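You operate a simulated robot arm through the tools that you are given. There is no shell and no other tool.

Carry out the task below with a simulated robot arm. There is one attempt and no reset: what you move stays moved.

TASK
Top up the water tank to between MIN and MAX, then restart the pump unit.
Fine: red switch off before the tank cap comes off; pour from the seal water bottle, put it back, cap on before the restart. Set down upright: seal water bottle. Where these are worked on the way, their far stop is far enough and under half their travel is too little: red switch.

The check looks at the end state, three seconds after you hand in, the way a careful person would. Anything else that was tipped, shoved, dropped, spilled or broken makes it a failure. Lids that push on must go on centred and level and be pressed home; caps that screw on are set level and turned clockwise until they are tight.

THE ROBOT
A 6-joint arm with a two-finger parallel gripper, fixed in place. Base frame: the origin is on the floor under the middle of its stand, x ahead of it, y to its left, z up. Units: mm, rad, N and s.
With the tool pointing down near the work surface it reaches from about 240 to 660 mm from the base axis. Its first joint turns from -1.152 to 1.152 rad. Payload 2.9 kg.
The TCP is the grasp point between the finger pads, 30 mm short of the fingertips. In the tool frame z runs along the fingers and y along their closing line. Largest opening 110 mm; finger width 20, thickness 10; the body of the gripper, 48 by 112 mm, starts 55 mm behind the TCP.
Orientation is that of the tool frame in the base frame, as a unit quaternion [w, x, y, z]. With the fingers straight down and closing along the base's y, the tool's x points along the base's -x, its y along +y and its z along -z.

THE INTERFACE
- The arm moves only by the tool apply_moves. Its argument "moves" is a list of rows, each a list of 3 entries, a list of its own where there are three numbers: the shift along the tool's x, y, z in units of 25 mm (1.0 is 25 mm), then the turn, a rotation vector about the tool's x, y, z in units of 8 degrees (1.0 is 8 degrees), then the finger opening in mm, from 0 to 110. In form: [[[x, y, z], [wx, wy, wz], jaw], ...]. A call has 1 to 20 rows; each row shifts and turns the commanded pose from where the row before left it, along the tool's axes as they then stand. A call with a number of a shift or a turn outside -1 to 1 is refused whole. A row lasts 0.2 s, in which the tool goes at most 50 mm and 0.15 rad; a call with a longer step from one row to the next is refused whole, and so is a gripper value outside its range. A pose out of reach is approached as far as the arm can. The call stops where the force on the tool passes 40 N (or 10 N more than at its start, if that is more) or the arm is blocked; 0.2 s more then pass. The fingers move at their own pace (about 108 mm/s each) and stop on an object; they squeeze with about 31 N. The grip force told is the motor's: it shows also when the fingers shut on nothing. Time passes only in rows, and 0.2 s behind the last, so rows that do not move let the fingers close. The reply holds the time, the measured pose of the TCP, the force on the tool along the base axes, the opening and the grip force, in the units named above and with some noise, with the torque about the TCP (base axes, N m) and any sound that the robot's microphone picked up.
- Cameras (640 x 400 px; columns grow to the right, rows downward): "scene" is fixed at [85.1, 462.9, 1353.2]; the picture's right is [-0.52, -0.86, 0.00], its down [-0.62, 0.37, -0.69] and it looks along [0.59, -0.35, -0.73] (base axes); focal length 316 px, centre (320, 200). "wrist" rides on the gripper at [72, 17, -103] in the tool frame; the picture's right is [-0.23, 0.97, 0.00], its down [-0.76, -0.18, -0.62] and it looks along [-0.61, -0.14, 0.78] (tool axes); focal length 222 px, centre (320, 200).
- get_image(camera): a new picture of that camera. The clock stands still meanwhile.
- measure_at(camera, pixels): for up to 12 pixels [column, row] of the newest picture of that camera ("zoom" is the newest enlarged one), the place [x, y, z] in the base frame of the surface seen there, good to about 3 mm, but the place of the scene camera against the robot may be out by one fixed shift of up to 25 mm in any direction. The clock stands still meanwhile.
- inspect(camera, box): a new picture of the part [left, top, right, bottom] of that camera's present view, enlarged. The clock stands still meanwhile.
- sign_off(): hands the job in; it is judged then, once.

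Open the gripper and draw the arm clear of the work before you hand the job in, unless the task says otherwise.

The tools are called after "Call:" as name(argument=value, ...) on one line, values as JSON. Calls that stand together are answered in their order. apply_moves: Moves the arm, as the interface text tells. Its arguments: {"type":"object","properties":{"moves":{"type":"array"}},"required":["moves"]} The other tools are called the same way: get_image (camera) takes a picture; measure_at (camera, pixels) gives the place of the surface under pixels of a picture; inspect (camera, box) takes an enlarged picture of a part of a camera's view; sign_off () hands the job in.

At the start:

```text
clock: 0.0
ee_pos: [421.7, 126.8, 987.7]
tcp_rot: [0.0, 0.0, 1.0, 0.0]
force: [-0.3, 0.0, 0.1]
wrist_torque: [0.01, -0.01, 0.0]
finger_gap: 110.1
grasp_force: 0.0
```

scene: 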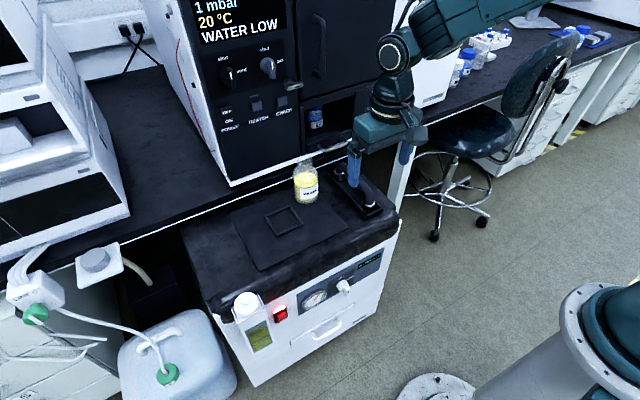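
wrist: 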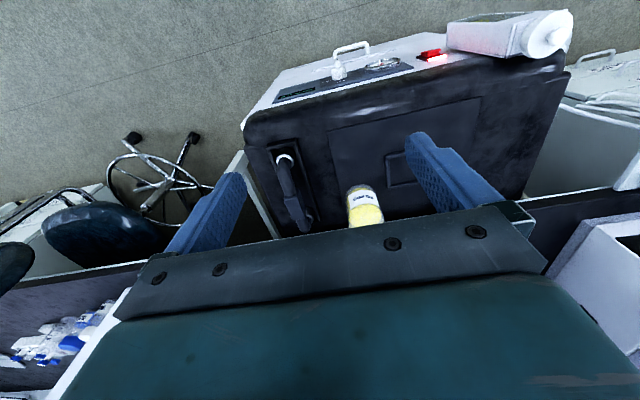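

The scene shows a pump unit with a tank (cap at about 245,300), a lit red switch (280,313) and a bottle (306,185). I'll take enlarged views first.

Call:
inspect(camera="scene", box=[200, 260, 400, 385])

Call:
inspect(camera="scene", box=[240, 90, 400, 240])

Call:
inspect(camera="wrist", box=[380, 0, 620, 150])

```text
3.20 times, centred on (300, 322) of scene
```

zoom: 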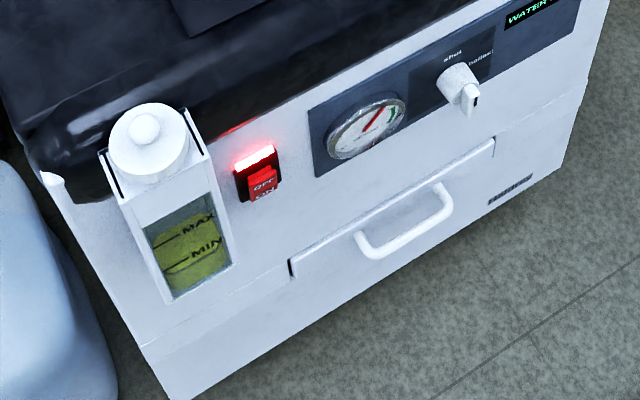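

```text
2.67 times, centred on (320, 165) of scene
```

zoom: 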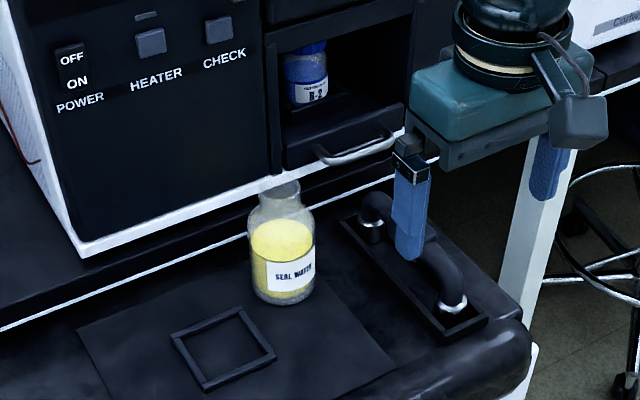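

```text
2.67 times, centred on (500, 75) of wrist
```

zoom: 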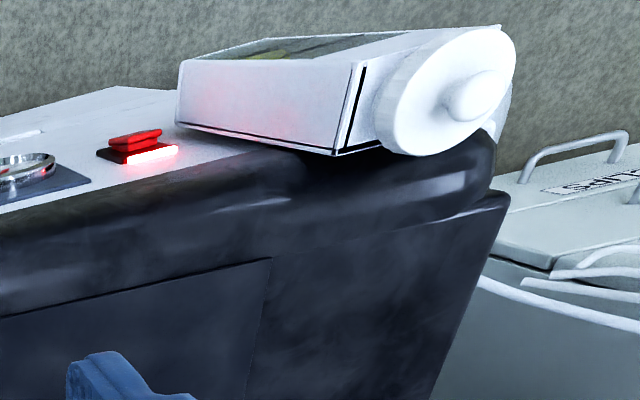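

I can see the tank with sight glass (MAX/MIN), cap with knob, and a rocker-like red switch. Now I'll measure the key points in the scene and wrist views.

Call:
get_image(camera="scene")

Call:
measure_at(camera="scene", pixels=[[245, 298], [245, 302], [239, 306], [252, 300], [280, 312], [282, 318], [276, 310], [306, 185], [306, 165], [307, 201], [282, 222], [300, 240]])

Call:
get_image(camera="wrist")

Call:
measure_at(camera="wrist", pixels=[[552, 34], [533, 40], [520, 38], [568, 14], [548, 56], [431, 53], [434, 57], [364, 200], [364, 187], [365, 220], [395, 165], [400, 185]])

```text
taken
```

scene: 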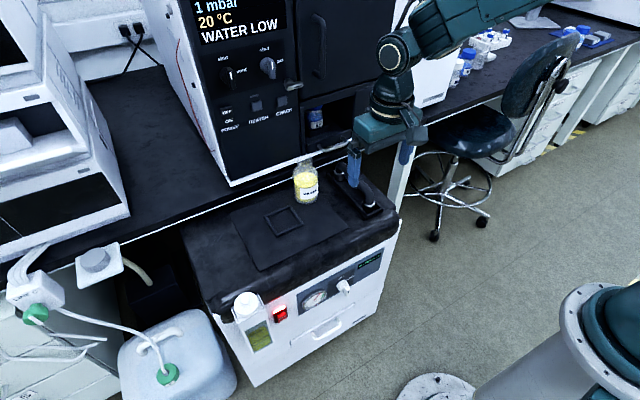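

```text
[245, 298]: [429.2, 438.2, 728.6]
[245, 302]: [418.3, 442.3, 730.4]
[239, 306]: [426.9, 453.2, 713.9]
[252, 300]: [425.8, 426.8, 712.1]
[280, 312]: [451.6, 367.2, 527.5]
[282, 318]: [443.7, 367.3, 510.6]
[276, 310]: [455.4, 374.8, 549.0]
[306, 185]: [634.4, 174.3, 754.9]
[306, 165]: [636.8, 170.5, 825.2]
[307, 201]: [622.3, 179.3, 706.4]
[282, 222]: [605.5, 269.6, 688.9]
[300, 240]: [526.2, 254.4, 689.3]
```

```text
taken
```

wrist: 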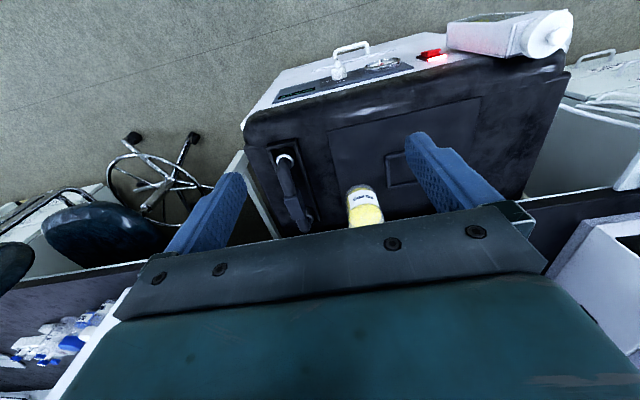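

```text
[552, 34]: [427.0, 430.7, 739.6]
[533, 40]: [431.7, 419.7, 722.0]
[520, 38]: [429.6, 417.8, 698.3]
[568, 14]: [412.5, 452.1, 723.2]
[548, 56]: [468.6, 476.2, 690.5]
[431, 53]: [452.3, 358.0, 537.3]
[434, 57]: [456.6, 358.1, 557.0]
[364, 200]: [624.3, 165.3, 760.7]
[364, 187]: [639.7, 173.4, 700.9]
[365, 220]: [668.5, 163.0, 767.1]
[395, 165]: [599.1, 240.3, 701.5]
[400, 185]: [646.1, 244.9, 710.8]
```

Wrist and scene readings differ by roughly (0, +9, -11), so the scene camera is shifted. I'll zoom in closely on the switch and tank to understand their form.

Call:
inspect(camera="scene", box=[264, 298, 296, 328])

Call:
inspect(camera="wrist", box=[405, 35, 455, 70])

Call:
inspect(camera="scene", box=[222, 285, 282, 360])

Call:
inspect(camera="scene", box=[280, 140, 335, 215])

```text
13.33 times, centred on (280, 313) of scene
```

zoom: 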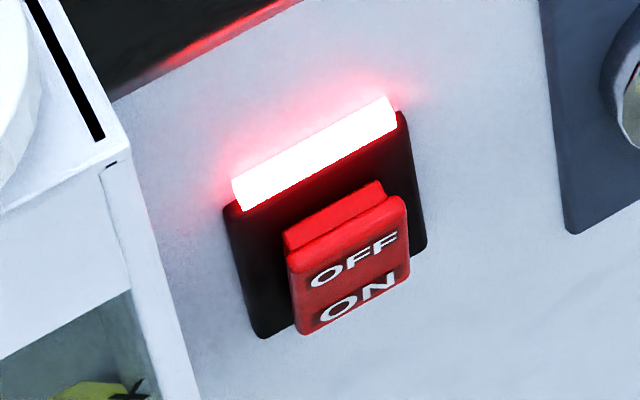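

```text
11.43 times, centred on (430, 52) of wrist
```

zoom: 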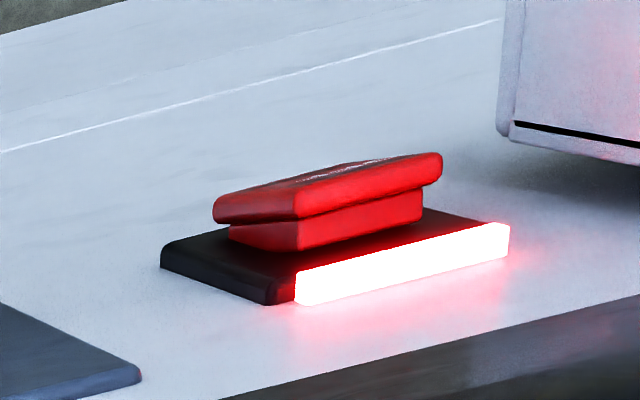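

```text
5.33 times, centred on (252, 322) of scene
```

zoom: 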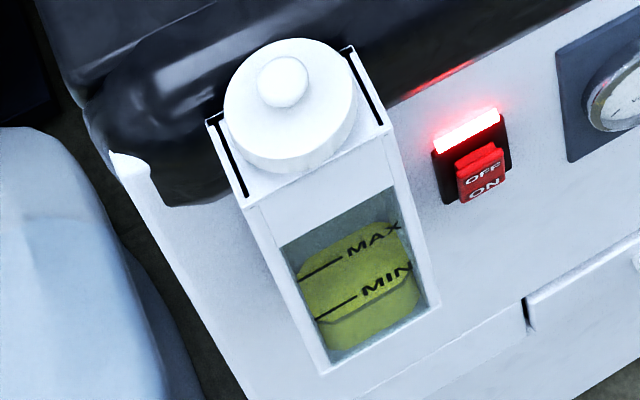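

```text
5.33 times, centred on (308, 178) of scene
```

zoom: 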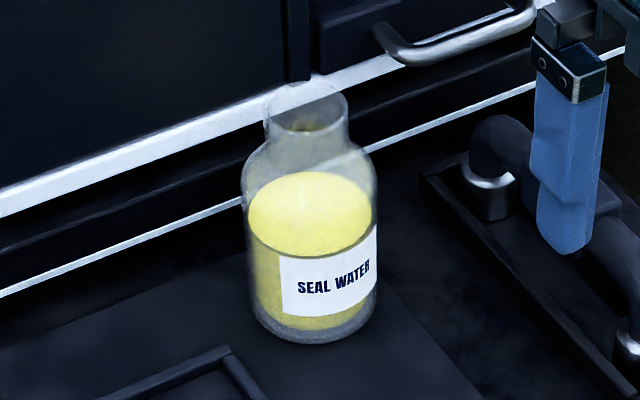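

The switch is a rocker-like paddle with OFF on top and ON at the bottom; lamp lit above. I'll measure the front panel, the tank's box and deck to get the unit's orientation.

Call:
measure_at(camera="scene", pixels=[[295, 325], [265, 372], [372, 300], [340, 330], [360, 268], [300, 365], [262, 312], [240, 345], [248, 322], [215, 300], [240, 200], [385, 225]])

Call:
inspect(camera="scene", box=[228, 285, 276, 315])

```text
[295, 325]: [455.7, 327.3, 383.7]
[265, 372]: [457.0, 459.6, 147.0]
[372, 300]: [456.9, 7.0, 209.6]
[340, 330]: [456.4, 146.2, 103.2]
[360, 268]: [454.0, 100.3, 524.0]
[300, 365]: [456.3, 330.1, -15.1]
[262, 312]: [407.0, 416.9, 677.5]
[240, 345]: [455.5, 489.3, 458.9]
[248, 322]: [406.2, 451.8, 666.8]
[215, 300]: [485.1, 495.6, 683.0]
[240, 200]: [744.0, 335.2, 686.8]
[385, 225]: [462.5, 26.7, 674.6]
```

```text
13.33 times, centred on (252, 300) of scene
```

zoom: 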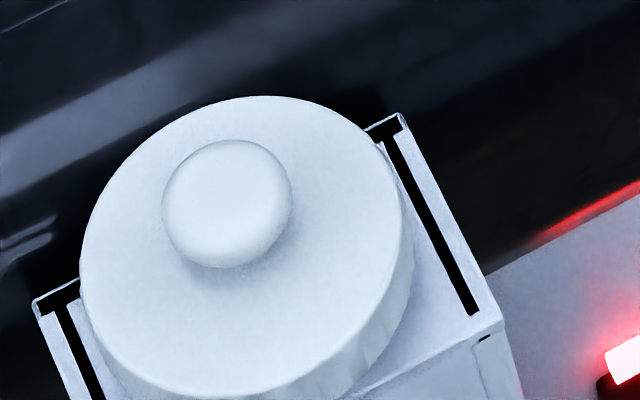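

The panel is a plane at x≈456 facing the robot; the tank box's front is at x≈406. I'll measure cap and box edges from this zoom.

Call:
measure_at(camera="zoom", pixels=[[95, 260], [400, 220], [250, 105], [240, 380], [225, 200], [225, 150], [225, 255], [170, 205], [285, 205], [450, 330], [400, 125], [40, 310]])

Call:
inspect(camera="wrist", box=[440, 0, 600, 80])

```text
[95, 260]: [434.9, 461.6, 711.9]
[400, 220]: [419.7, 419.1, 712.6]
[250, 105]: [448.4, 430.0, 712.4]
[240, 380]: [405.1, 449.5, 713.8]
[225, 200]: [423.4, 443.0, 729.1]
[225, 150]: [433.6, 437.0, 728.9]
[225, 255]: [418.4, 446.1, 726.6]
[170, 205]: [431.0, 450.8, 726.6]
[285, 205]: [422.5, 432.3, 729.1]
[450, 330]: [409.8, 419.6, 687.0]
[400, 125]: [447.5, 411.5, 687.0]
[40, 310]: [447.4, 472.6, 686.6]
```

```text
4.00 times, centred on (520, 40) of wrist
```

zoom: 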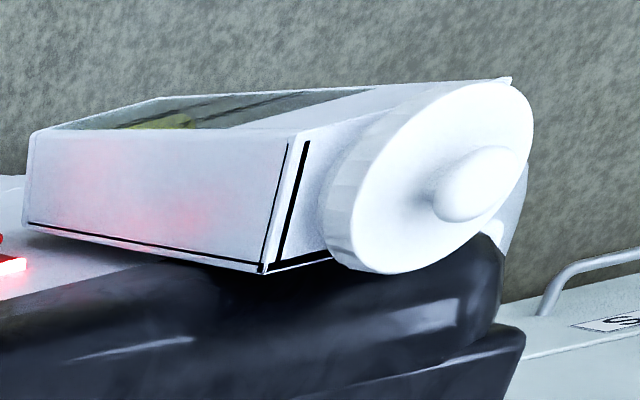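

The cap is about 50 mm across with a small knob, centred near (427, 436, 723). I'll move the gripper over to a viewing pose near the tank to see the cap, sight glass and switch up close.

Call:
apply_moves(moves=[[[0.25, 0.99, 0.4], [0, 0, 0], 110], [[0.25, 0.99, 0.4], [0, 0, 0], 110], [[0.25, 0.99, 0.4], [0, 0, 0], 110], [[0.25, 0.99, 0.4], [0, 0, 0], 110], [[0.25, 0.99, 0.4], [0, 0, 0], 110], [[0.25, 0.99, 0.4], [0, 0, 0], 110], [[0.25, 0.99, 0.4], [0, 0, 0], 110], [[0.25, 0.99, 0.4], [0, 0, 0], 110], [[0.25, 0.99, 0.4], [0, 0, 0], 110], [[0.25, 0.99, 0.4], [0, 0, 0], 110], [[0.25, 0.99, 0.4], [0, 0, 0], 110], [[0.25, 0.99, 0.4], [0, 0, 0], 110]])

Call:
get_image(camera="wrist")

Call:
get_image(camera="scene")

```text
clock: 2.6
ee_pos: [343.9, 426.2, 869.0]
tcp_rot: [0.001, -0.001, 1.0, 0.0]
force: [0.4, 0.6, 0.1]
wrist_torque: [0.0, -0.03, 0.0]
finger_gap: 110.3
grasp_force: 0.0
```

```text
taken
```

wrist: 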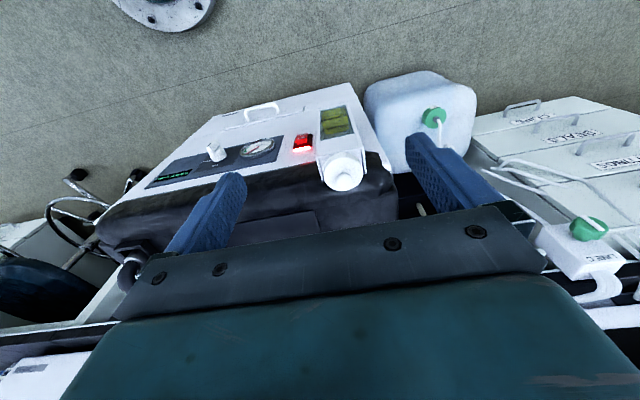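

```text
taken
```

scene: 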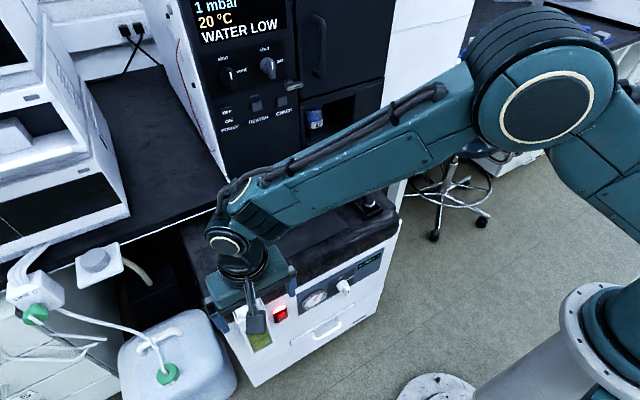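

The wrist camera now sees the tank, switch and panel from the front-top. I'll zoom in on tank (335,150), switch (300,143).

Call:
inspect(camera="wrist", box=[285, 95, 385, 200])

Call:
inspect(camera="wrist", box=[310, 140, 374, 196])

Call:
inspect(camera="wrist", box=[284, 125, 324, 160])

```text
3.81 times, centred on (335, 148) of wrist
```

zoom: 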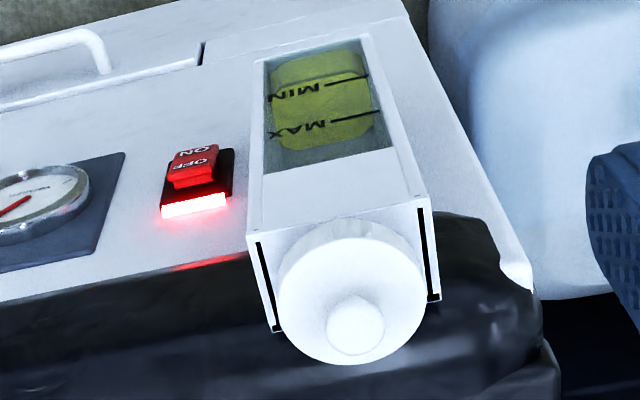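

```text
7.14 times, centred on (342, 168) of wrist
```

zoom: 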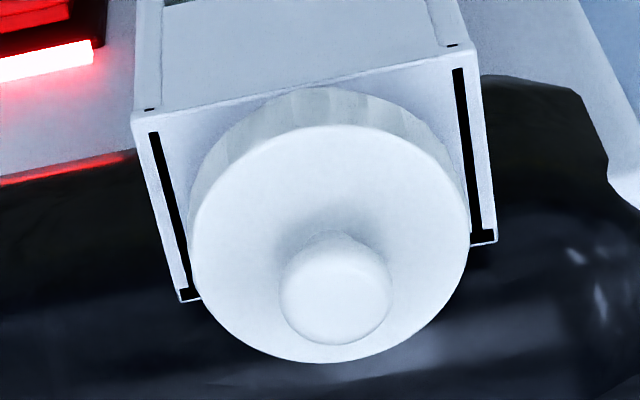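

```text
11.43 times, centred on (304, 142) of wrist
```

zoom: 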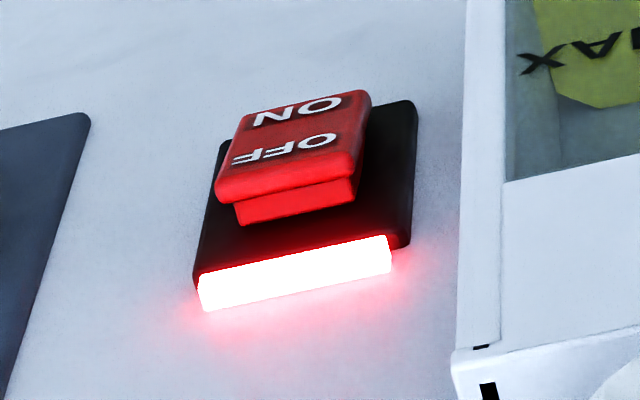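

The cap's side is fluted, suggesting a screw cap; water level seems just under MIN. I'll measure cap, box and switch geometry from the wrist views.

Call:
measure_at(camera="wrist", pixels=[[345, 181], [338, 160], [325, 178], [359, 172], [342, 190], [330, 150], [352, 148], [301, 143], [302, 137], [303, 149], [298, 150], [310, 147]])

Call:
measure_at(camera="zoom", pixels=[[290, 160], [290, 185], [290, 205], [280, 115], [225, 190], [355, 165], [300, 265], [220, 235], [405, 150], [250, 130], [335, 105], [120, 150]])

```text
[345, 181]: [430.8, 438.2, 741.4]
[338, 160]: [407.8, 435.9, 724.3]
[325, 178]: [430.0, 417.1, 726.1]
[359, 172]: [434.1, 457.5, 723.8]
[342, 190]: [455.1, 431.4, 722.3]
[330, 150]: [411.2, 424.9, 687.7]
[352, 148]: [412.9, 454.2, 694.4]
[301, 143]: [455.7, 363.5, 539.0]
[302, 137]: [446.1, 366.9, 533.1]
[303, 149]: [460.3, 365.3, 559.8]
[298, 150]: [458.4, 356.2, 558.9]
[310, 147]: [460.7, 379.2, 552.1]
```

```text
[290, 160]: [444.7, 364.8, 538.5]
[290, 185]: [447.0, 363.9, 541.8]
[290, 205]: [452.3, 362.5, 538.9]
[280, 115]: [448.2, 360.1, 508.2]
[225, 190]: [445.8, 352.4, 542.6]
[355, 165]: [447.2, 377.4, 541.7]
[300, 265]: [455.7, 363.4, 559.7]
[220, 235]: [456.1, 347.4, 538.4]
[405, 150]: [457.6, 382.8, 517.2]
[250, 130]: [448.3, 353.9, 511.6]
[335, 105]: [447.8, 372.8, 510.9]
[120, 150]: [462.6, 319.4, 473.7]
```

Switch paddle: outer face x≈445 at the top (z≈541) and 448 at the bottom (z≈509), y 352–378; panel x≈462. I'll move back in front of the panel, close the fingers, and turn the tool to nearly horizontal with a 30° yaw so the fingertips can press the OFF half.

Call:
apply_moves(moves=[[[-0.34, -0.907, 0.993], [0, 0, 0], 0], [[-0.34, -0.907, 0.993], [0, 0, 0], 0], [[-0.34, -0.907, 0.993], [0, 0, 0], 0], [[-0.34, -0.907, 0.993], [0, 0, 0], 0], [[-0.34, -0.907, 0.993], [0, 0, 0], 0], [[-0.34, -0.907, 0.993], [0, 0, 0], 0], [[0, 0, 0], [0, 0, -0.9375], 0], [[0, 0, 0], [0, 0, -0.9375], 0], [[0, 0, 0], [0, 0, -0.9375], 0], [[0, 0, 0], [0, 0, -0.9375], 0], [[0, 0, 0], [0, -0.9375, 0], 0], [[0, 0, 0], [0, -0.9375, 0], 0], [[0, 0, 0], [0, -0.9375, 0], 0], [[0, 0, 0], [0, -0.9375, 0], 0], [[0, 0, 0], [0, -0.9375, 0], 0]])

Call:
get_image(camera="scene")

```text
clock: 5.8
ee_pos: [397.4, 287.8, 719.0]
tcp_rot: [0.31, -0.245, 0.915, 0.084]
force: [-0.5, 0.8, 0.0]
wrist_torque: [-0.01, 0.0, -0.06]
finger_gap: 0.0
grasp_force: 30.8
```

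```text
taken
```

scene: 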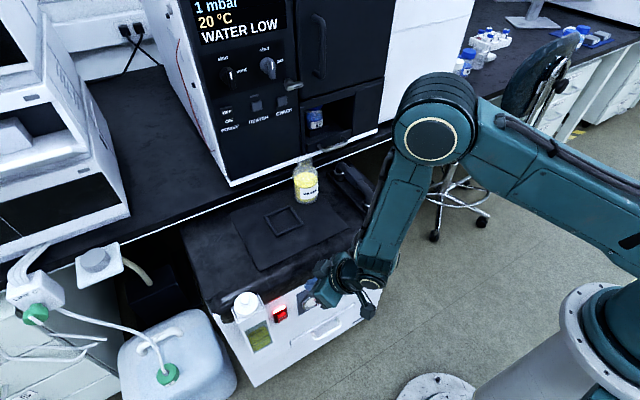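

The orientation is as expected (yaw 30°, 37.5° from vertical). I continue pitching to 75° from vertical.

Call:
apply_moves(moves=[[[0, 0, 0], [0, -0.9375, 0], 0], [[0, 0, 0], [0, -0.9375, 0], 0], [[0, 0, 0], [0, -0.9375, 0], 0], [[0, 0, 0], [0, -0.9375, 0], 0], [[0, 0, 0], [0, -0.9375, 0], 0]])

Call:
get_image(camera="scene")

Call:
get_image(camera="wrist")

```text
clock: 7.0
ee_pos: [425.7, 312.9, 715.2]
tcp_rot: [0.584, -0.207, 0.769, 0.158]
force: [-8.1, -1.5, -4.4]
wrist_torque: [-0.03, 0.22, -0.02]
finger_gap: 0.0
grasp_force: 31.3
out of reach, approached as far as the arm can: row 5
```

```text
taken
```

scene: 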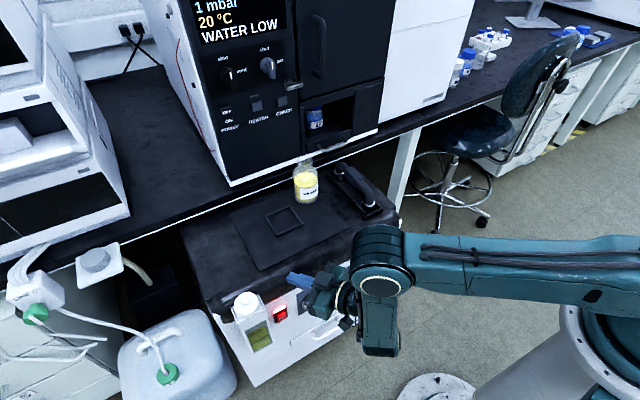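

```text
taken
```

wrist: 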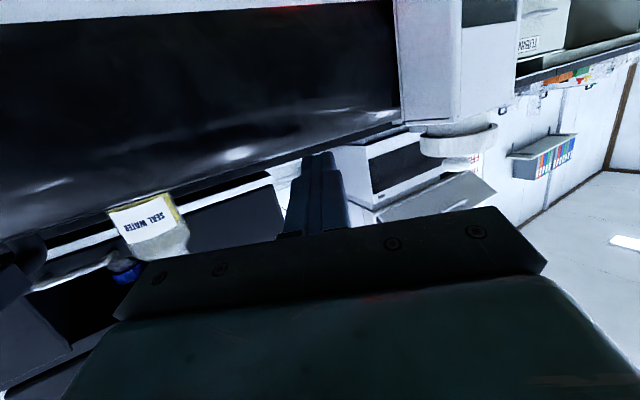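

Row 5 was out of reach (too folded), so I'll undo the pitch to 45° from vertical, which suffices for pressing the paddle with the finger edge.

Call:
apply_moves(moves=[[[0, 0, -0.5], [0, 0.9375, 0], 0], [[0, 0, -0.5], [0, 0.9375, 0], 0], [[0, 0, 0], [0, 0.9375, 0], 0], [[0, 0, 0], [0, 0.9375, 0], 0], [[0, 0, 0], [0, 0, 0], 0]])

Call:
get_image(camera="scene")

Call:
get_image(camera="wrist")

```text
clock: 8.2
ee_pos: [406.1, 300.6, 724.5]
tcp_rot: [0.369, -0.24, 0.892, 0.099]
force: [0.2, -0.2, 0.3]
wrist_torque: [0.0, 0.0, -0.01]
finger_gap: 0.2
grasp_force: 30.8
```

```text
taken
```

scene: 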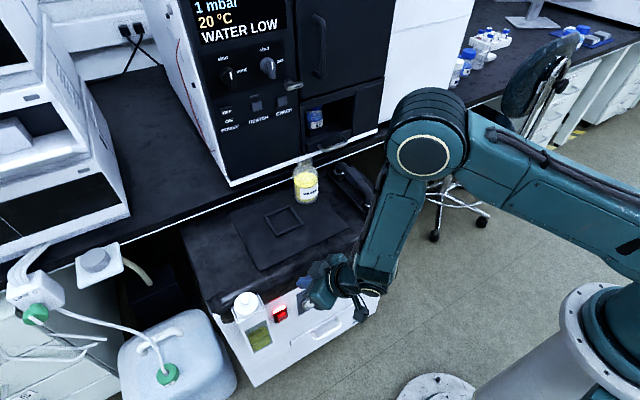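

```text
taken
```

wrist: 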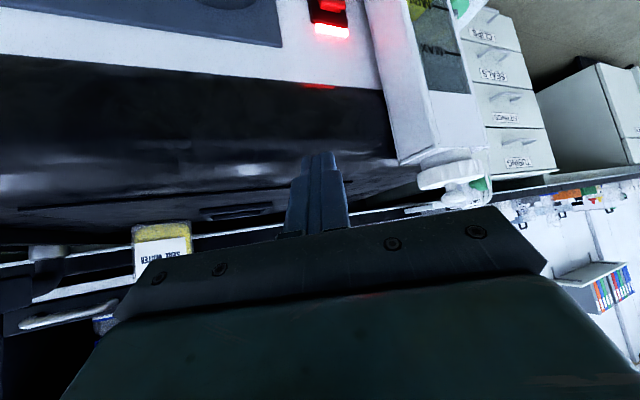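

Now at 45° tilt, reachable. I move down in front of the switch, stopping about 15 mm short of the paddle's OFF half.

Call:
apply_moves(moves=[[[0.706, 0.349, 0.928], [0, 0, 0], 0], [[0.706, 0.349, 0.928], [0, 0, 0], 0], [[0.706, 0.349, 0.928], [0, 0, 0], 0], [[0.706, 0.349, 0.928], [0, 0, 0], 0], [[0.706, 0.349, 0.928], [0, 0, 0], 0], [[0.706, 0.349, 0.928], [0, 0, 0], 0], [[0, 0, 0], [0, 0, 0], 0]])

Call:
get_image(camera="wrist")

Call:
inspect(camera="scene", box=[220, 250, 400, 380])

```text
clock: 9.8
ee_pos: [407.3, 358.8, 551.8]
tcp_rot: [0.37, -0.238, 0.893, 0.098]
force: [0.5, 0.4, 0.2]
wrist_torque: [0.02, 0.03, 0.01]
finger_gap: 0.0
grasp_force: 31.2
```

```text
taken
```

wrist: 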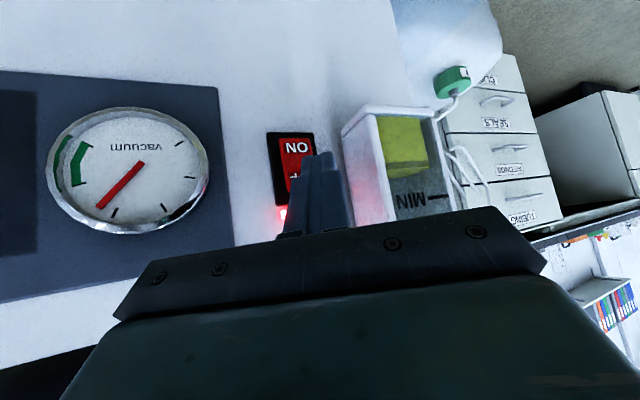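

```text
3.08 times, centred on (310, 315) of scene
```

zoom: 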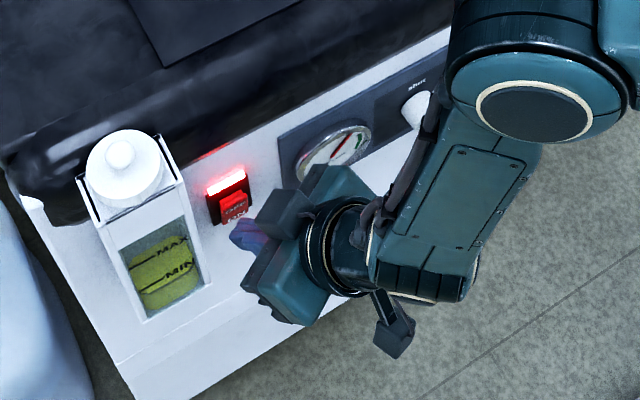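

The tip (zoom 245,237) is just in front of the paddle (234,205). I measure both from the same zoomed view to check alignment.

Call:
measure_at(camera="zoom", pixels=[[236, 228], [234, 238], [250, 232], [240, 245], [234, 196], [231, 207], [240, 210], [228, 185]])

Call:
inspect(camera="wrist", box=[250, 110, 370, 240])

```text
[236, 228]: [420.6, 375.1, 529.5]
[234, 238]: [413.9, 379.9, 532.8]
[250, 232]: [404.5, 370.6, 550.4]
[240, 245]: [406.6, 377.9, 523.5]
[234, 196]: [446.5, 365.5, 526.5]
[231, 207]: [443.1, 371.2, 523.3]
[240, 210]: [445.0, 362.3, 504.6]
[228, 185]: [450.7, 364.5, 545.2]
```

```text
3.08 times, centred on (310, 175) of wrist
```

zoom: 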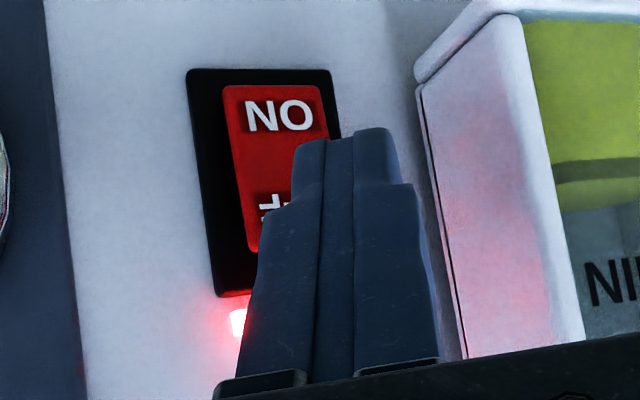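

The leading finger corner should be around (437, 364, 538), 8 mm from the paddle. I advance along +x in small steps, slightly lower, watching force.

Call:
apply_moves(moves=[[[-0.045, -0.06, 0.102], [0, 0, 0], 0], [[-0.045, -0.06, 0.102], [0, 0, 0], 0], [[-0.073, -0.06, 0.073], [0, 0, 0], 0], [[0, 0, 0], [0, 0, 0], 0]])

Call:
inspect(camera="wrist", box=[250, 110, 370, 240])

```text
clock: 10.8
ee_pos: [412.9, 358.2, 549.2]
tcp_rot: [0.37, -0.239, 0.892, 0.099]
force: [-0.4, 1.3, 0.4]
wrist_torque: [-0.03, -0.04, 0.0]
finger_gap: 0.1
grasp_force: 31.3
```

```text
3.08 times, centred on (310, 175) of wrist
```

zoom: 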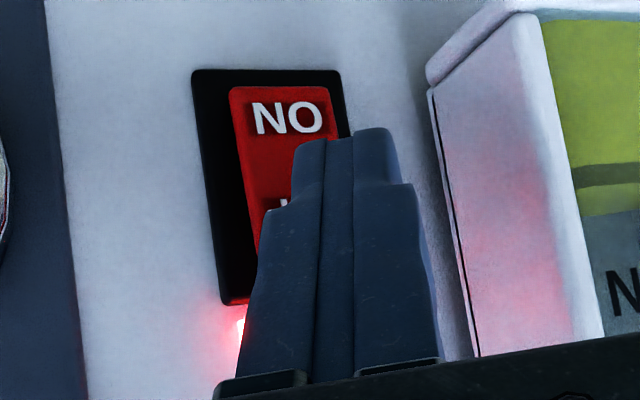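

Still no contact (force ~1 N). I push on in 2 mm steps; the call stops by itself if force builds.

Call:
apply_moves(moves=[[[-0.049, -0.04, 0.049], [0, 0, 0], 0], [[-0.049, -0.04, 0.049], [0, 0, 0], 0], [[-0.049, -0.04, 0.049], [0, 0, 0], 0], [[-0.049, -0.04, 0.049], [0, 0, 0], 0]])

Call:
inspect(camera="wrist", box=[250, 110, 370, 240])

```text
clock: 11.8
ee_pos: [418.4, 357.1, 549.5]
tcp_rot: [0.369, -0.239, 0.892, 0.1]
force: [0.3, 0.1, -0.3]
wrist_torque: [-0.01, -0.04, 0.0]
finger_gap: 0.0
grasp_force: 31.1
```

```text
3.08 times, centred on (310, 175) of wrist
```

zoom: 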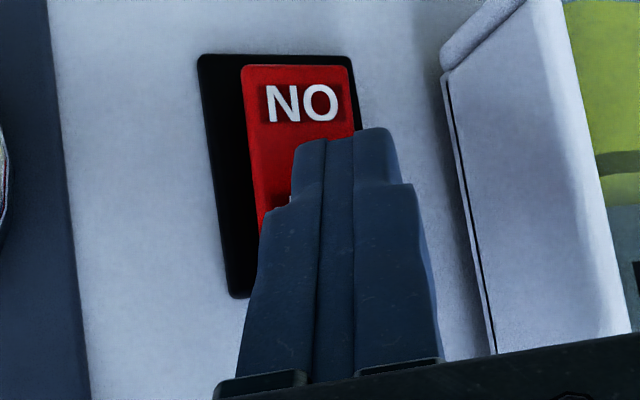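

The red lamp glow has gone, suggesting the switch flipped to OFF. I press slightly further to make sure it's at the stop, then back off and look.

Call:
apply_moves(moves=[[[-0.049, -0.04, 0.049], [0, 0, 0], 0], [[-0.049, -0.04, 0.049], [0, 0, 0], 0]])

Call:
inspect(camera="scene", box=[220, 260, 340, 350])

```text
clock: 12.6
ee_pos: [419.5, 356.8, 547.7]
tcp_rot: [0.367, -0.241, 0.893, 0.1]
force: [-8.2, -3.5, 8.3]
wrist_torque: [0.02, -0.11, -0.02]
finger_gap: 0.0
grasp_force: 31.4
stopped in row 2: the force on the tool passed its limit at 41 N (the readings are from after the stop); the commanded pose is now the measured one
```

```text
4.44 times, centred on (280, 305) of scene
```

zoom: 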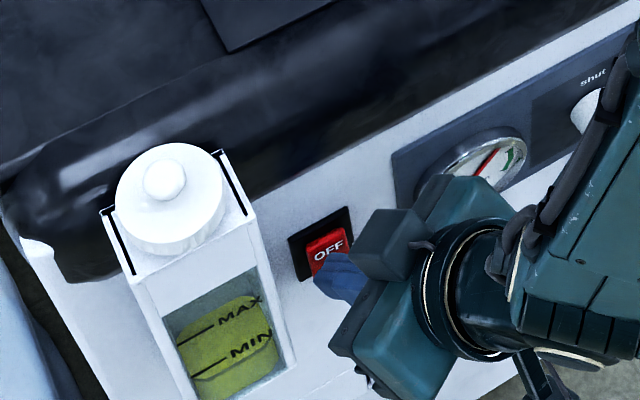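

The lamp is off and the paddle now hits its hard stop (41 N), so the switch is OFF. I back off in -x, rise, and turn the tool back to straight down with fingers open.

Call:
apply_moves(moves=[[[0.611, 0.5, -0.611], [0, 0, 0], 0], [[0.611, 0.5, -0.611], [0, 0, 0], 0], [[-0.706, 0, -0.707], [0, 0, 0], 0], [[-0.706, 0, -0.707], [0, 0, 0], 0], [[-0.706, 0, -0.707], [0, 0, 0], 0], [[-0.706, 0, -0.707], [0, 0, 0], 0], [[-0.706, 0, -0.707], [0, 0, 0], 0], [[-0.706, 0, -0.707], [0, 0, 0], 0], [[-0.706, 0, -0.707], [0, 0, 0], 0], [[-0.706, 0, -0.707], [0, 0, 0], 0], [[-0.706, 0, -0.707], [0, 0, 0], 0], [[-0.706, 0, -0.707], [0, 0, 0], 0], [[0, 0, 0], [0, 0.9375, 0], 0], [[0, 0, 0], [0, 0.9375, 0], 0], [[0, 0, 0], [0, 0.9375, 0], 0], [[0, 0, 0], [0, 0.9375, 0], 0], [[0, 0, 0], [0, 0.9375, 0], 0], [[0, 0, 0], [0, 0.9375, 0], 0], [[0, 0, 0], [0, 0, 0], 0]])

Call:
get_image(camera="wrist")

Call:
get_image(camera="scene")

```text
clock: 16.6
ee_pos: [371.6, 358.5, 798.9]
tcp_rot: [-0.003, -0.261, 0.965, 0.0]
force: [-0.4, 0.4, 0.1]
wrist_torque: [0.04, 0.04, 0.03]
finger_gap: 0.0
grasp_force: 31.3
```

```text
taken
```

wrist: 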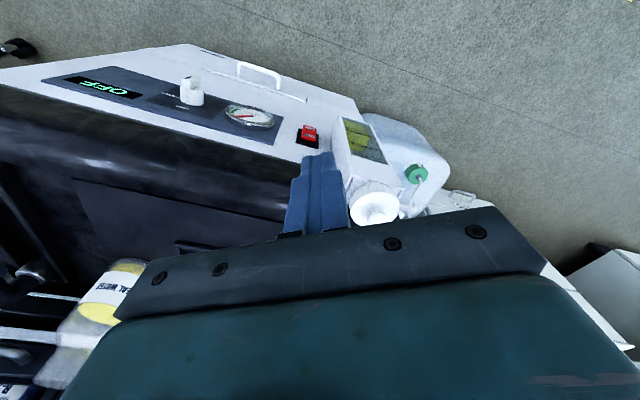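

```text
taken
```

scene: 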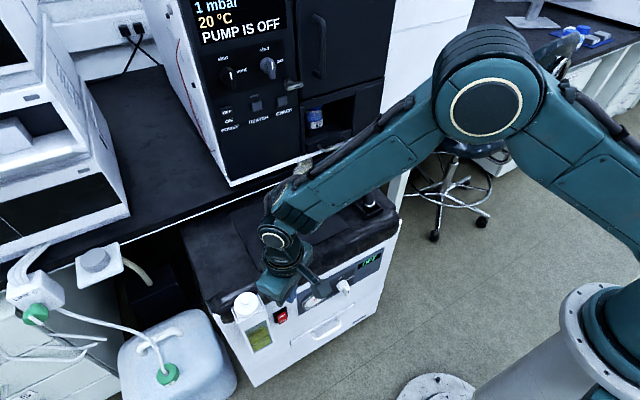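

The displays read "PUMP IS OFF" / "OFF". Now a close look at the cap at (375,207) in the wrist view.

Call:
inspect(camera="wrist", box=[335, 105, 425, 225])

Call:
measure_at(camera="wrist", pixels=[[376, 211], [375, 190], [357, 205], [392, 200], [348, 180], [385, 170], [352, 195], [390, 190], [310, 133], [308, 140]])

```text
3.33 times, centred on (380, 165) of wrist
```

zoom: 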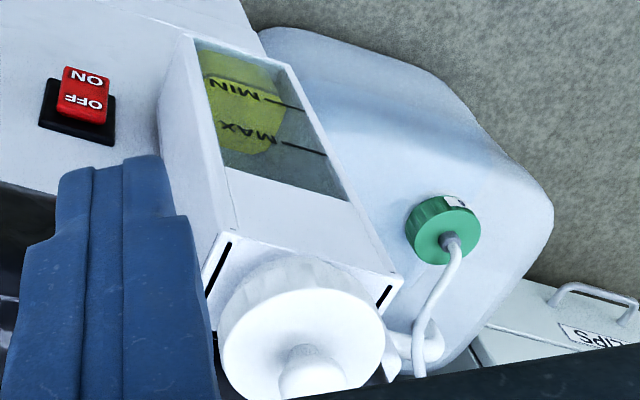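

```text
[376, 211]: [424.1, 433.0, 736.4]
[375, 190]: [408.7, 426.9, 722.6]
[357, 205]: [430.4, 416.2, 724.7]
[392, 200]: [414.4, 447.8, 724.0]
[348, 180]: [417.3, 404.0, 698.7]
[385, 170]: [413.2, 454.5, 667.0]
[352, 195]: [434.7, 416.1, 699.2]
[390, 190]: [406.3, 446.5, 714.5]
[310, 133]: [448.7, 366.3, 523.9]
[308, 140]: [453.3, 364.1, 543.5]
```

The cap's skirt is ribbed like the drum's screw cap, so I treat it as a screw cap. I check the deck height behind the cap from the scene camera for finger clearance.

Call:
measure_at(camera="scene", pixels=[[250, 288], [240, 285], [230, 288], [260, 285], [262, 292], [225, 297], [250, 280], [236, 292], [229, 300], [257, 298]])

Call:
inspect(camera="scene", box=[205, 265, 285, 325])

```text
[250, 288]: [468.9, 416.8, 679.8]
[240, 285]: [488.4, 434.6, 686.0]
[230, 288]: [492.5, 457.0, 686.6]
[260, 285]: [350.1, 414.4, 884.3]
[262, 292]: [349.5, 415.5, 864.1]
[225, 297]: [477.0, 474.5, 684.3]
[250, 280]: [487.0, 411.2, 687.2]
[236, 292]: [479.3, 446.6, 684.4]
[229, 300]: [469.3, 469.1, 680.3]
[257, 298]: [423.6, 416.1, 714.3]
```

```text
6.67 times, centred on (245, 295) of scene
```

zoom: 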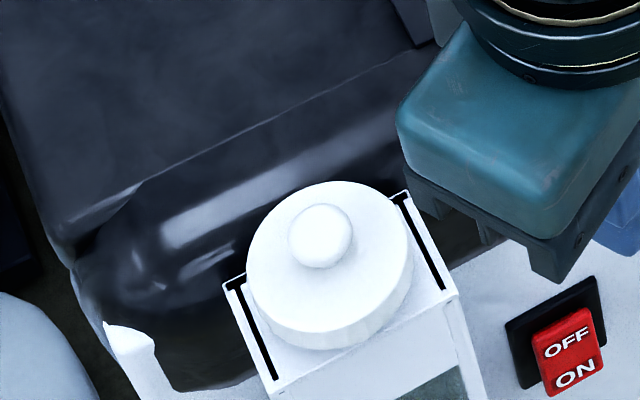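

Deck behind the cap is at about z 691–697, so fingertips at z≥703 clear it. I move above the cap centre (431.5, 437) at z 800 with the jaws open.

Call:
apply_moves(moves=[[[-0.912, 0.38, 0], [0, 0, 0], 90], [[-0.912, 0.38, 0], [0, 0, 0], 90], [[-0.912, 0.38, 0], [0, 0, 0], 90], [[-0.912, 0.38, 0], [0, 0, 0], 90], [[0, 0, 0], [0, 0, 0], 90]])

Call:
get_image(camera="wrist")

```text
clock: 17.8
ee_pos: [430.5, 436.5, 794.4]
tcp_rot: [-0.004, -0.26, 0.966, -0.001]
force: [-1.0, 1.0, 0.6]
wrist_torque: [0.02, 0.01, -0.01]
finger_gap: 90.2
grasp_force: 0.1
```

```text
taken
```

wrist: 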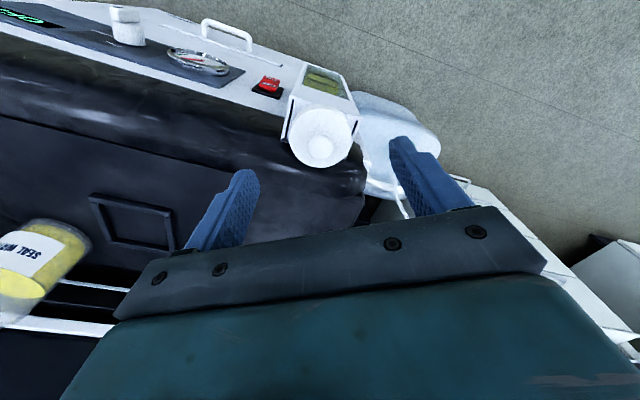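

Cap is seen at (320,137) midway between the fingers. I measure its rim and centre from here.

Call:
inspect(camera="wrist", box=[270, 60, 390, 180])

Call:
measure_at(camera="wrist", pixels=[[320, 149], [292, 137], [349, 134], [320, 109], [320, 165], [300, 155], [340, 153], [300, 116], [341, 115], [287, 140], [356, 120], [300, 101]])

```text
3.33 times, centred on (330, 120) of wrist
```

zoom: 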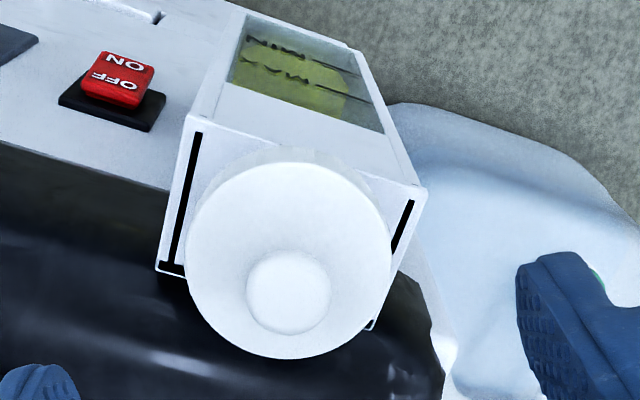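

```text
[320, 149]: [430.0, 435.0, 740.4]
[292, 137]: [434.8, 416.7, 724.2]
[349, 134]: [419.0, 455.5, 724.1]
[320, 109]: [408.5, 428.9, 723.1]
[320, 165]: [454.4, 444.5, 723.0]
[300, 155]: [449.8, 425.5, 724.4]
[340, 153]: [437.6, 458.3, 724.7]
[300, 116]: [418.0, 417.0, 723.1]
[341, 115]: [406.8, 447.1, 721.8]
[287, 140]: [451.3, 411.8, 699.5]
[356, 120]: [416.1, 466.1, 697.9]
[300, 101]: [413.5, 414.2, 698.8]
```

Cap centre is about (429.5, 437), top z 724, TCP already over it. I rotate the tool clockwise (seen from above) by 96° here in free air to have room for a long counter-clockwise unscrew stroke.

Call:
apply_moves(moves=[[[0, 0, 0], [0, 0, 1], 70], [[0, 0, 0], [0, 0, 1], 70], [[0, 0, 0], [0, 0, 1], 70], [[0, 0, 0], [0, 0, 1], 70], [[0, 0, 0], [0, 0, 1], 70], [[0, 0, 0], [0, 0, 1], 70], [[0, 0, 0], [0, 0, 1], 70], [[0, 0, 0], [0, 0, 1], 70], [[0, 0, 0], [0, 0, 1], 70], [[0, 0, 0], [0, 0, 1], 70], [[0, 0, 0], [0, 0, 1], 70], [[0, 0, 0], [0, 0, 1], 70], [[0, 0, 0], [0, 0, 0], 70]])

Call:
get_image(camera="wrist")

Call:
get_image(camera="scene")

```text
clock: 20.6
ee_pos: [430.4, 434.7, 797.9]
tcp_rot: [-0.002, 0.544, 0.839, -0.002]
force: [0.6, -0.6, 0.3]
wrist_torque: [-0.02, 0.02, -0.01]
finger_gap: 70.2
grasp_force: 0.1
```

```text
taken
```

wrist: 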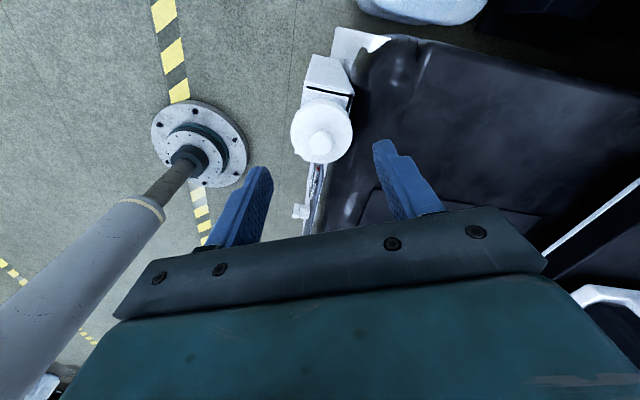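

```text
taken
```

scene: 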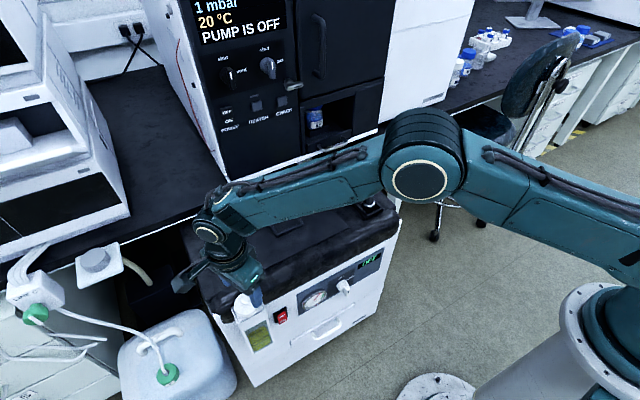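

Rotation worked; closing line is now along (0.91, 0.41). I cross-check the cap's centre from this side.

Call:
measure_at(camera="wrist", pixels=[[322, 145], [293, 132], [351, 132], [321, 103], [320, 161], [300, 150], [343, 150], [302, 112], [341, 112]])

Call:
inspect(camera="wrist", box=[260, 50, 400, 210])

```text
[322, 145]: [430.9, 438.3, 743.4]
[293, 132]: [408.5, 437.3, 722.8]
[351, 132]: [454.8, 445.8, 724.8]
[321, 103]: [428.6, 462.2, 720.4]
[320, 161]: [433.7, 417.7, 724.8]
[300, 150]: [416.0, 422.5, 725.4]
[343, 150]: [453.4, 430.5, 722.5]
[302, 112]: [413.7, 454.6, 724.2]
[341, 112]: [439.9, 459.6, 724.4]
```

```text
2.50 times, centred on (330, 130) of wrist
```

zoom: 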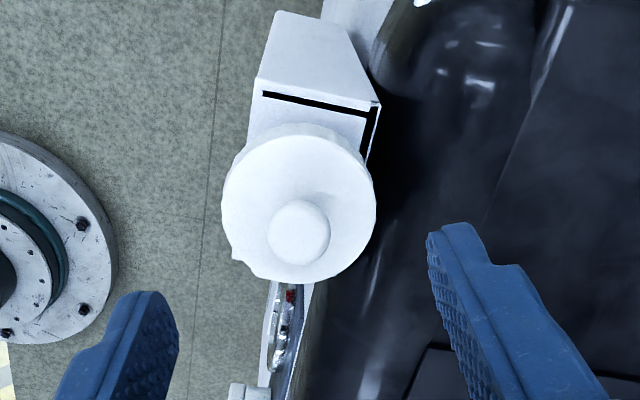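

The averages put the centre near (430.5, 438). I nudge 3 mm in +y and descend to TCP z≈734, fingertips just above the box top.

Call:
apply_moves(moves=[[[0.11, 0.049, 0.6], [0, 0, 0], 70], [[0, 0, 0.7], [0, 0, 0], 70], [[0, 0, 0.7], [0, 0, 0], 70], [[0, 0, 0.52], [0, 0, 0], 70], [[0, 0, 0], [0, 0, 0], 70]])

Call:
get_image(camera="wrist")

Call:
inspect(camera="scene", box=[200, 240, 300, 330])

```text
clock: 21.8
ee_pos: [430.9, 438.4, 734.1]
tcp_rot: [-0.002, 0.543, 0.84, -0.002]
force: [-0.9, -0.5, 0.1]
wrist_torque: [0.02, 0.03, 0.0]
finger_gap: 70.0
grasp_force: 0.1
```

```text
taken
```

wrist: 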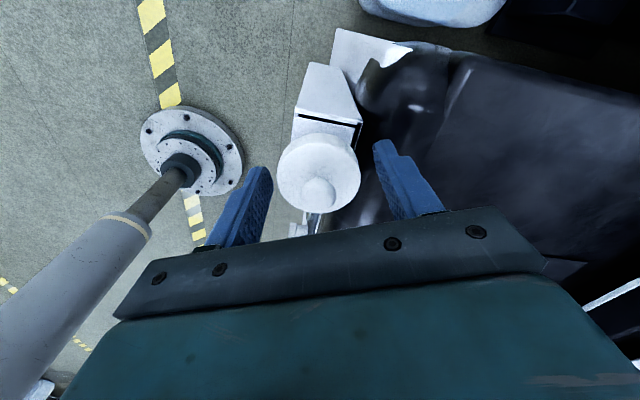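

```text
4.44 times, centred on (250, 285) of scene
```

zoom: 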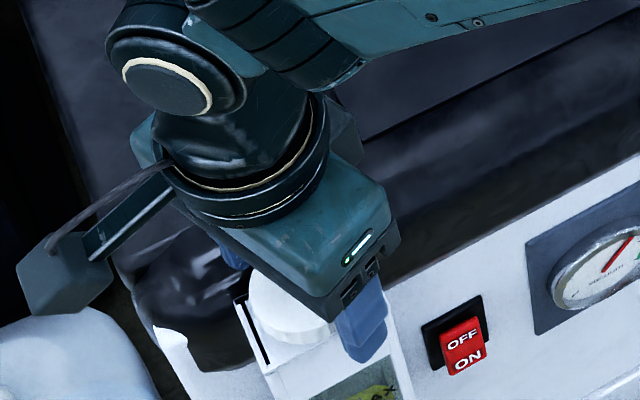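

The cap sits between the fingers. I close the gripper on it.

Call:
apply_moves(moves=[[[0, 0, 0], [0, 0, 0], 52], [[0, 0, 0], [0, 0, 0], 40], [[0, 0, 0], [0, 0, 0], 40]])

Call:
get_image(camera="wrist")

```text
clock: 22.6
ee_pos: [431.2, 437.6, 734.1]
tcp_rot: [-0.003, 0.543, 0.84, -0.003]
force: [-6.8, -3.5, 3.2]
wrist_torque: [-0.07, 0.13, -0.03]
finger_gap: 49.7
grasp_force: 31.3
```

```text
taken
```

wrist: 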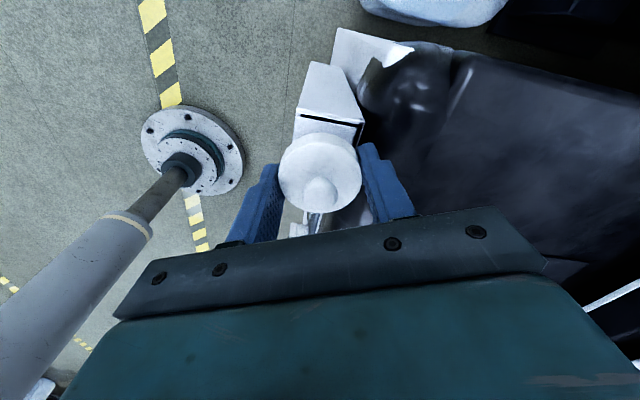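

Gripped at 49.7 mm with a slight 7 N side load, so I shift 0.7 mm to relieve it and turn counter-clockwise a little, watching torque and force.

Call:
apply_moves(moves=[[[0, -0.03, 0], [0, 0, -0.4], 40], [[0, 0, 0], [0, 0, -0.6], 40], [[0, 0, 0], [0, 0, -0.8], 40]])

```text
clock: 23.4
ee_pos: [430.3, 439.2, 735.0]
tcp_rot: [-0.002, 0.433, 0.901, -0.001]
force: [0.1, -0.7, 0.3]
wrist_torque: [-0.02, 0.03, -0.01]
finger_gap: 49.5
grasp_force: 31.6
heard: snap
```

A "snap" was heard. I look at the cap before going on.

Call:
inspect(camera="wrist", box=[240, 80, 400, 240])

Call:
inspect(camera="scene", box=[200, 250, 300, 340])

```text
2.50 times, centred on (320, 160) of wrist
```

zoom: 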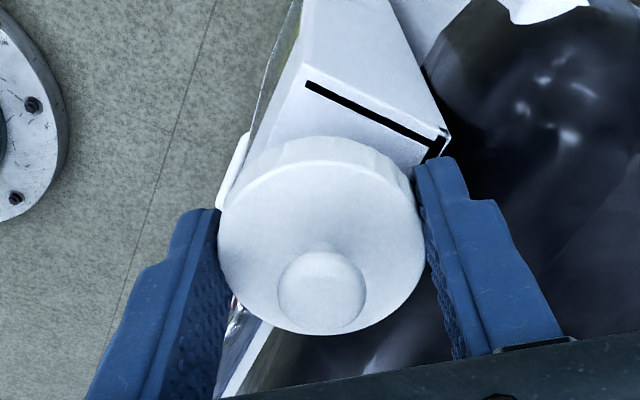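

```text
4.44 times, centred on (250, 295) of scene
```

zoom: 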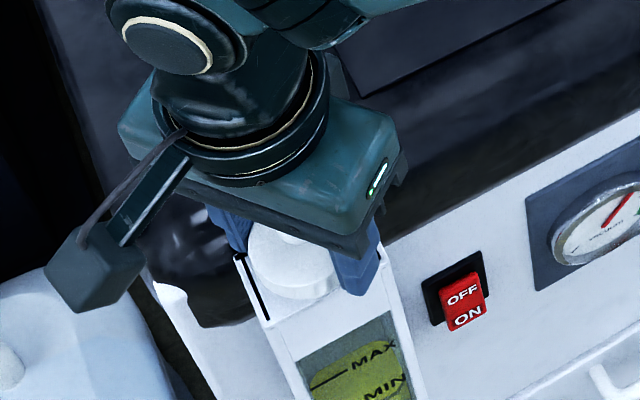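

Side load is gone; the cap may have popped loose. I lift gently by a few mm and watch for resistance.

Call:
apply_moves(moves=[[[0, 0, -0.06], [0, 0, 0], 40], [[0, 0, -0.06], [0, 0, 0], 40]])

Call:
inspect(camera="scene", box=[200, 250, 300, 340])

```text
clock: 24.0
ee_pos: [429.2, 439.4, 737.4]
tcp_rot: [-0.002, 0.433, 0.901, -0.002]
force: [0.4, -0.2, -0.3]
wrist_torque: [-0.02, 0.0, -0.03]
finger_gap: 49.6
grasp_force: 30.6
```

```text
4.44 times, centred on (250, 295) of scene
```

zoom: 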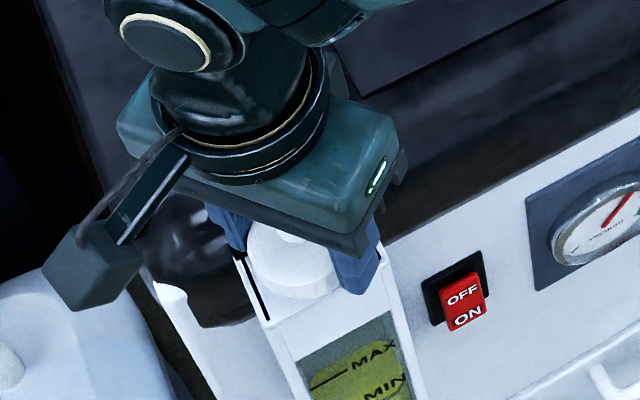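

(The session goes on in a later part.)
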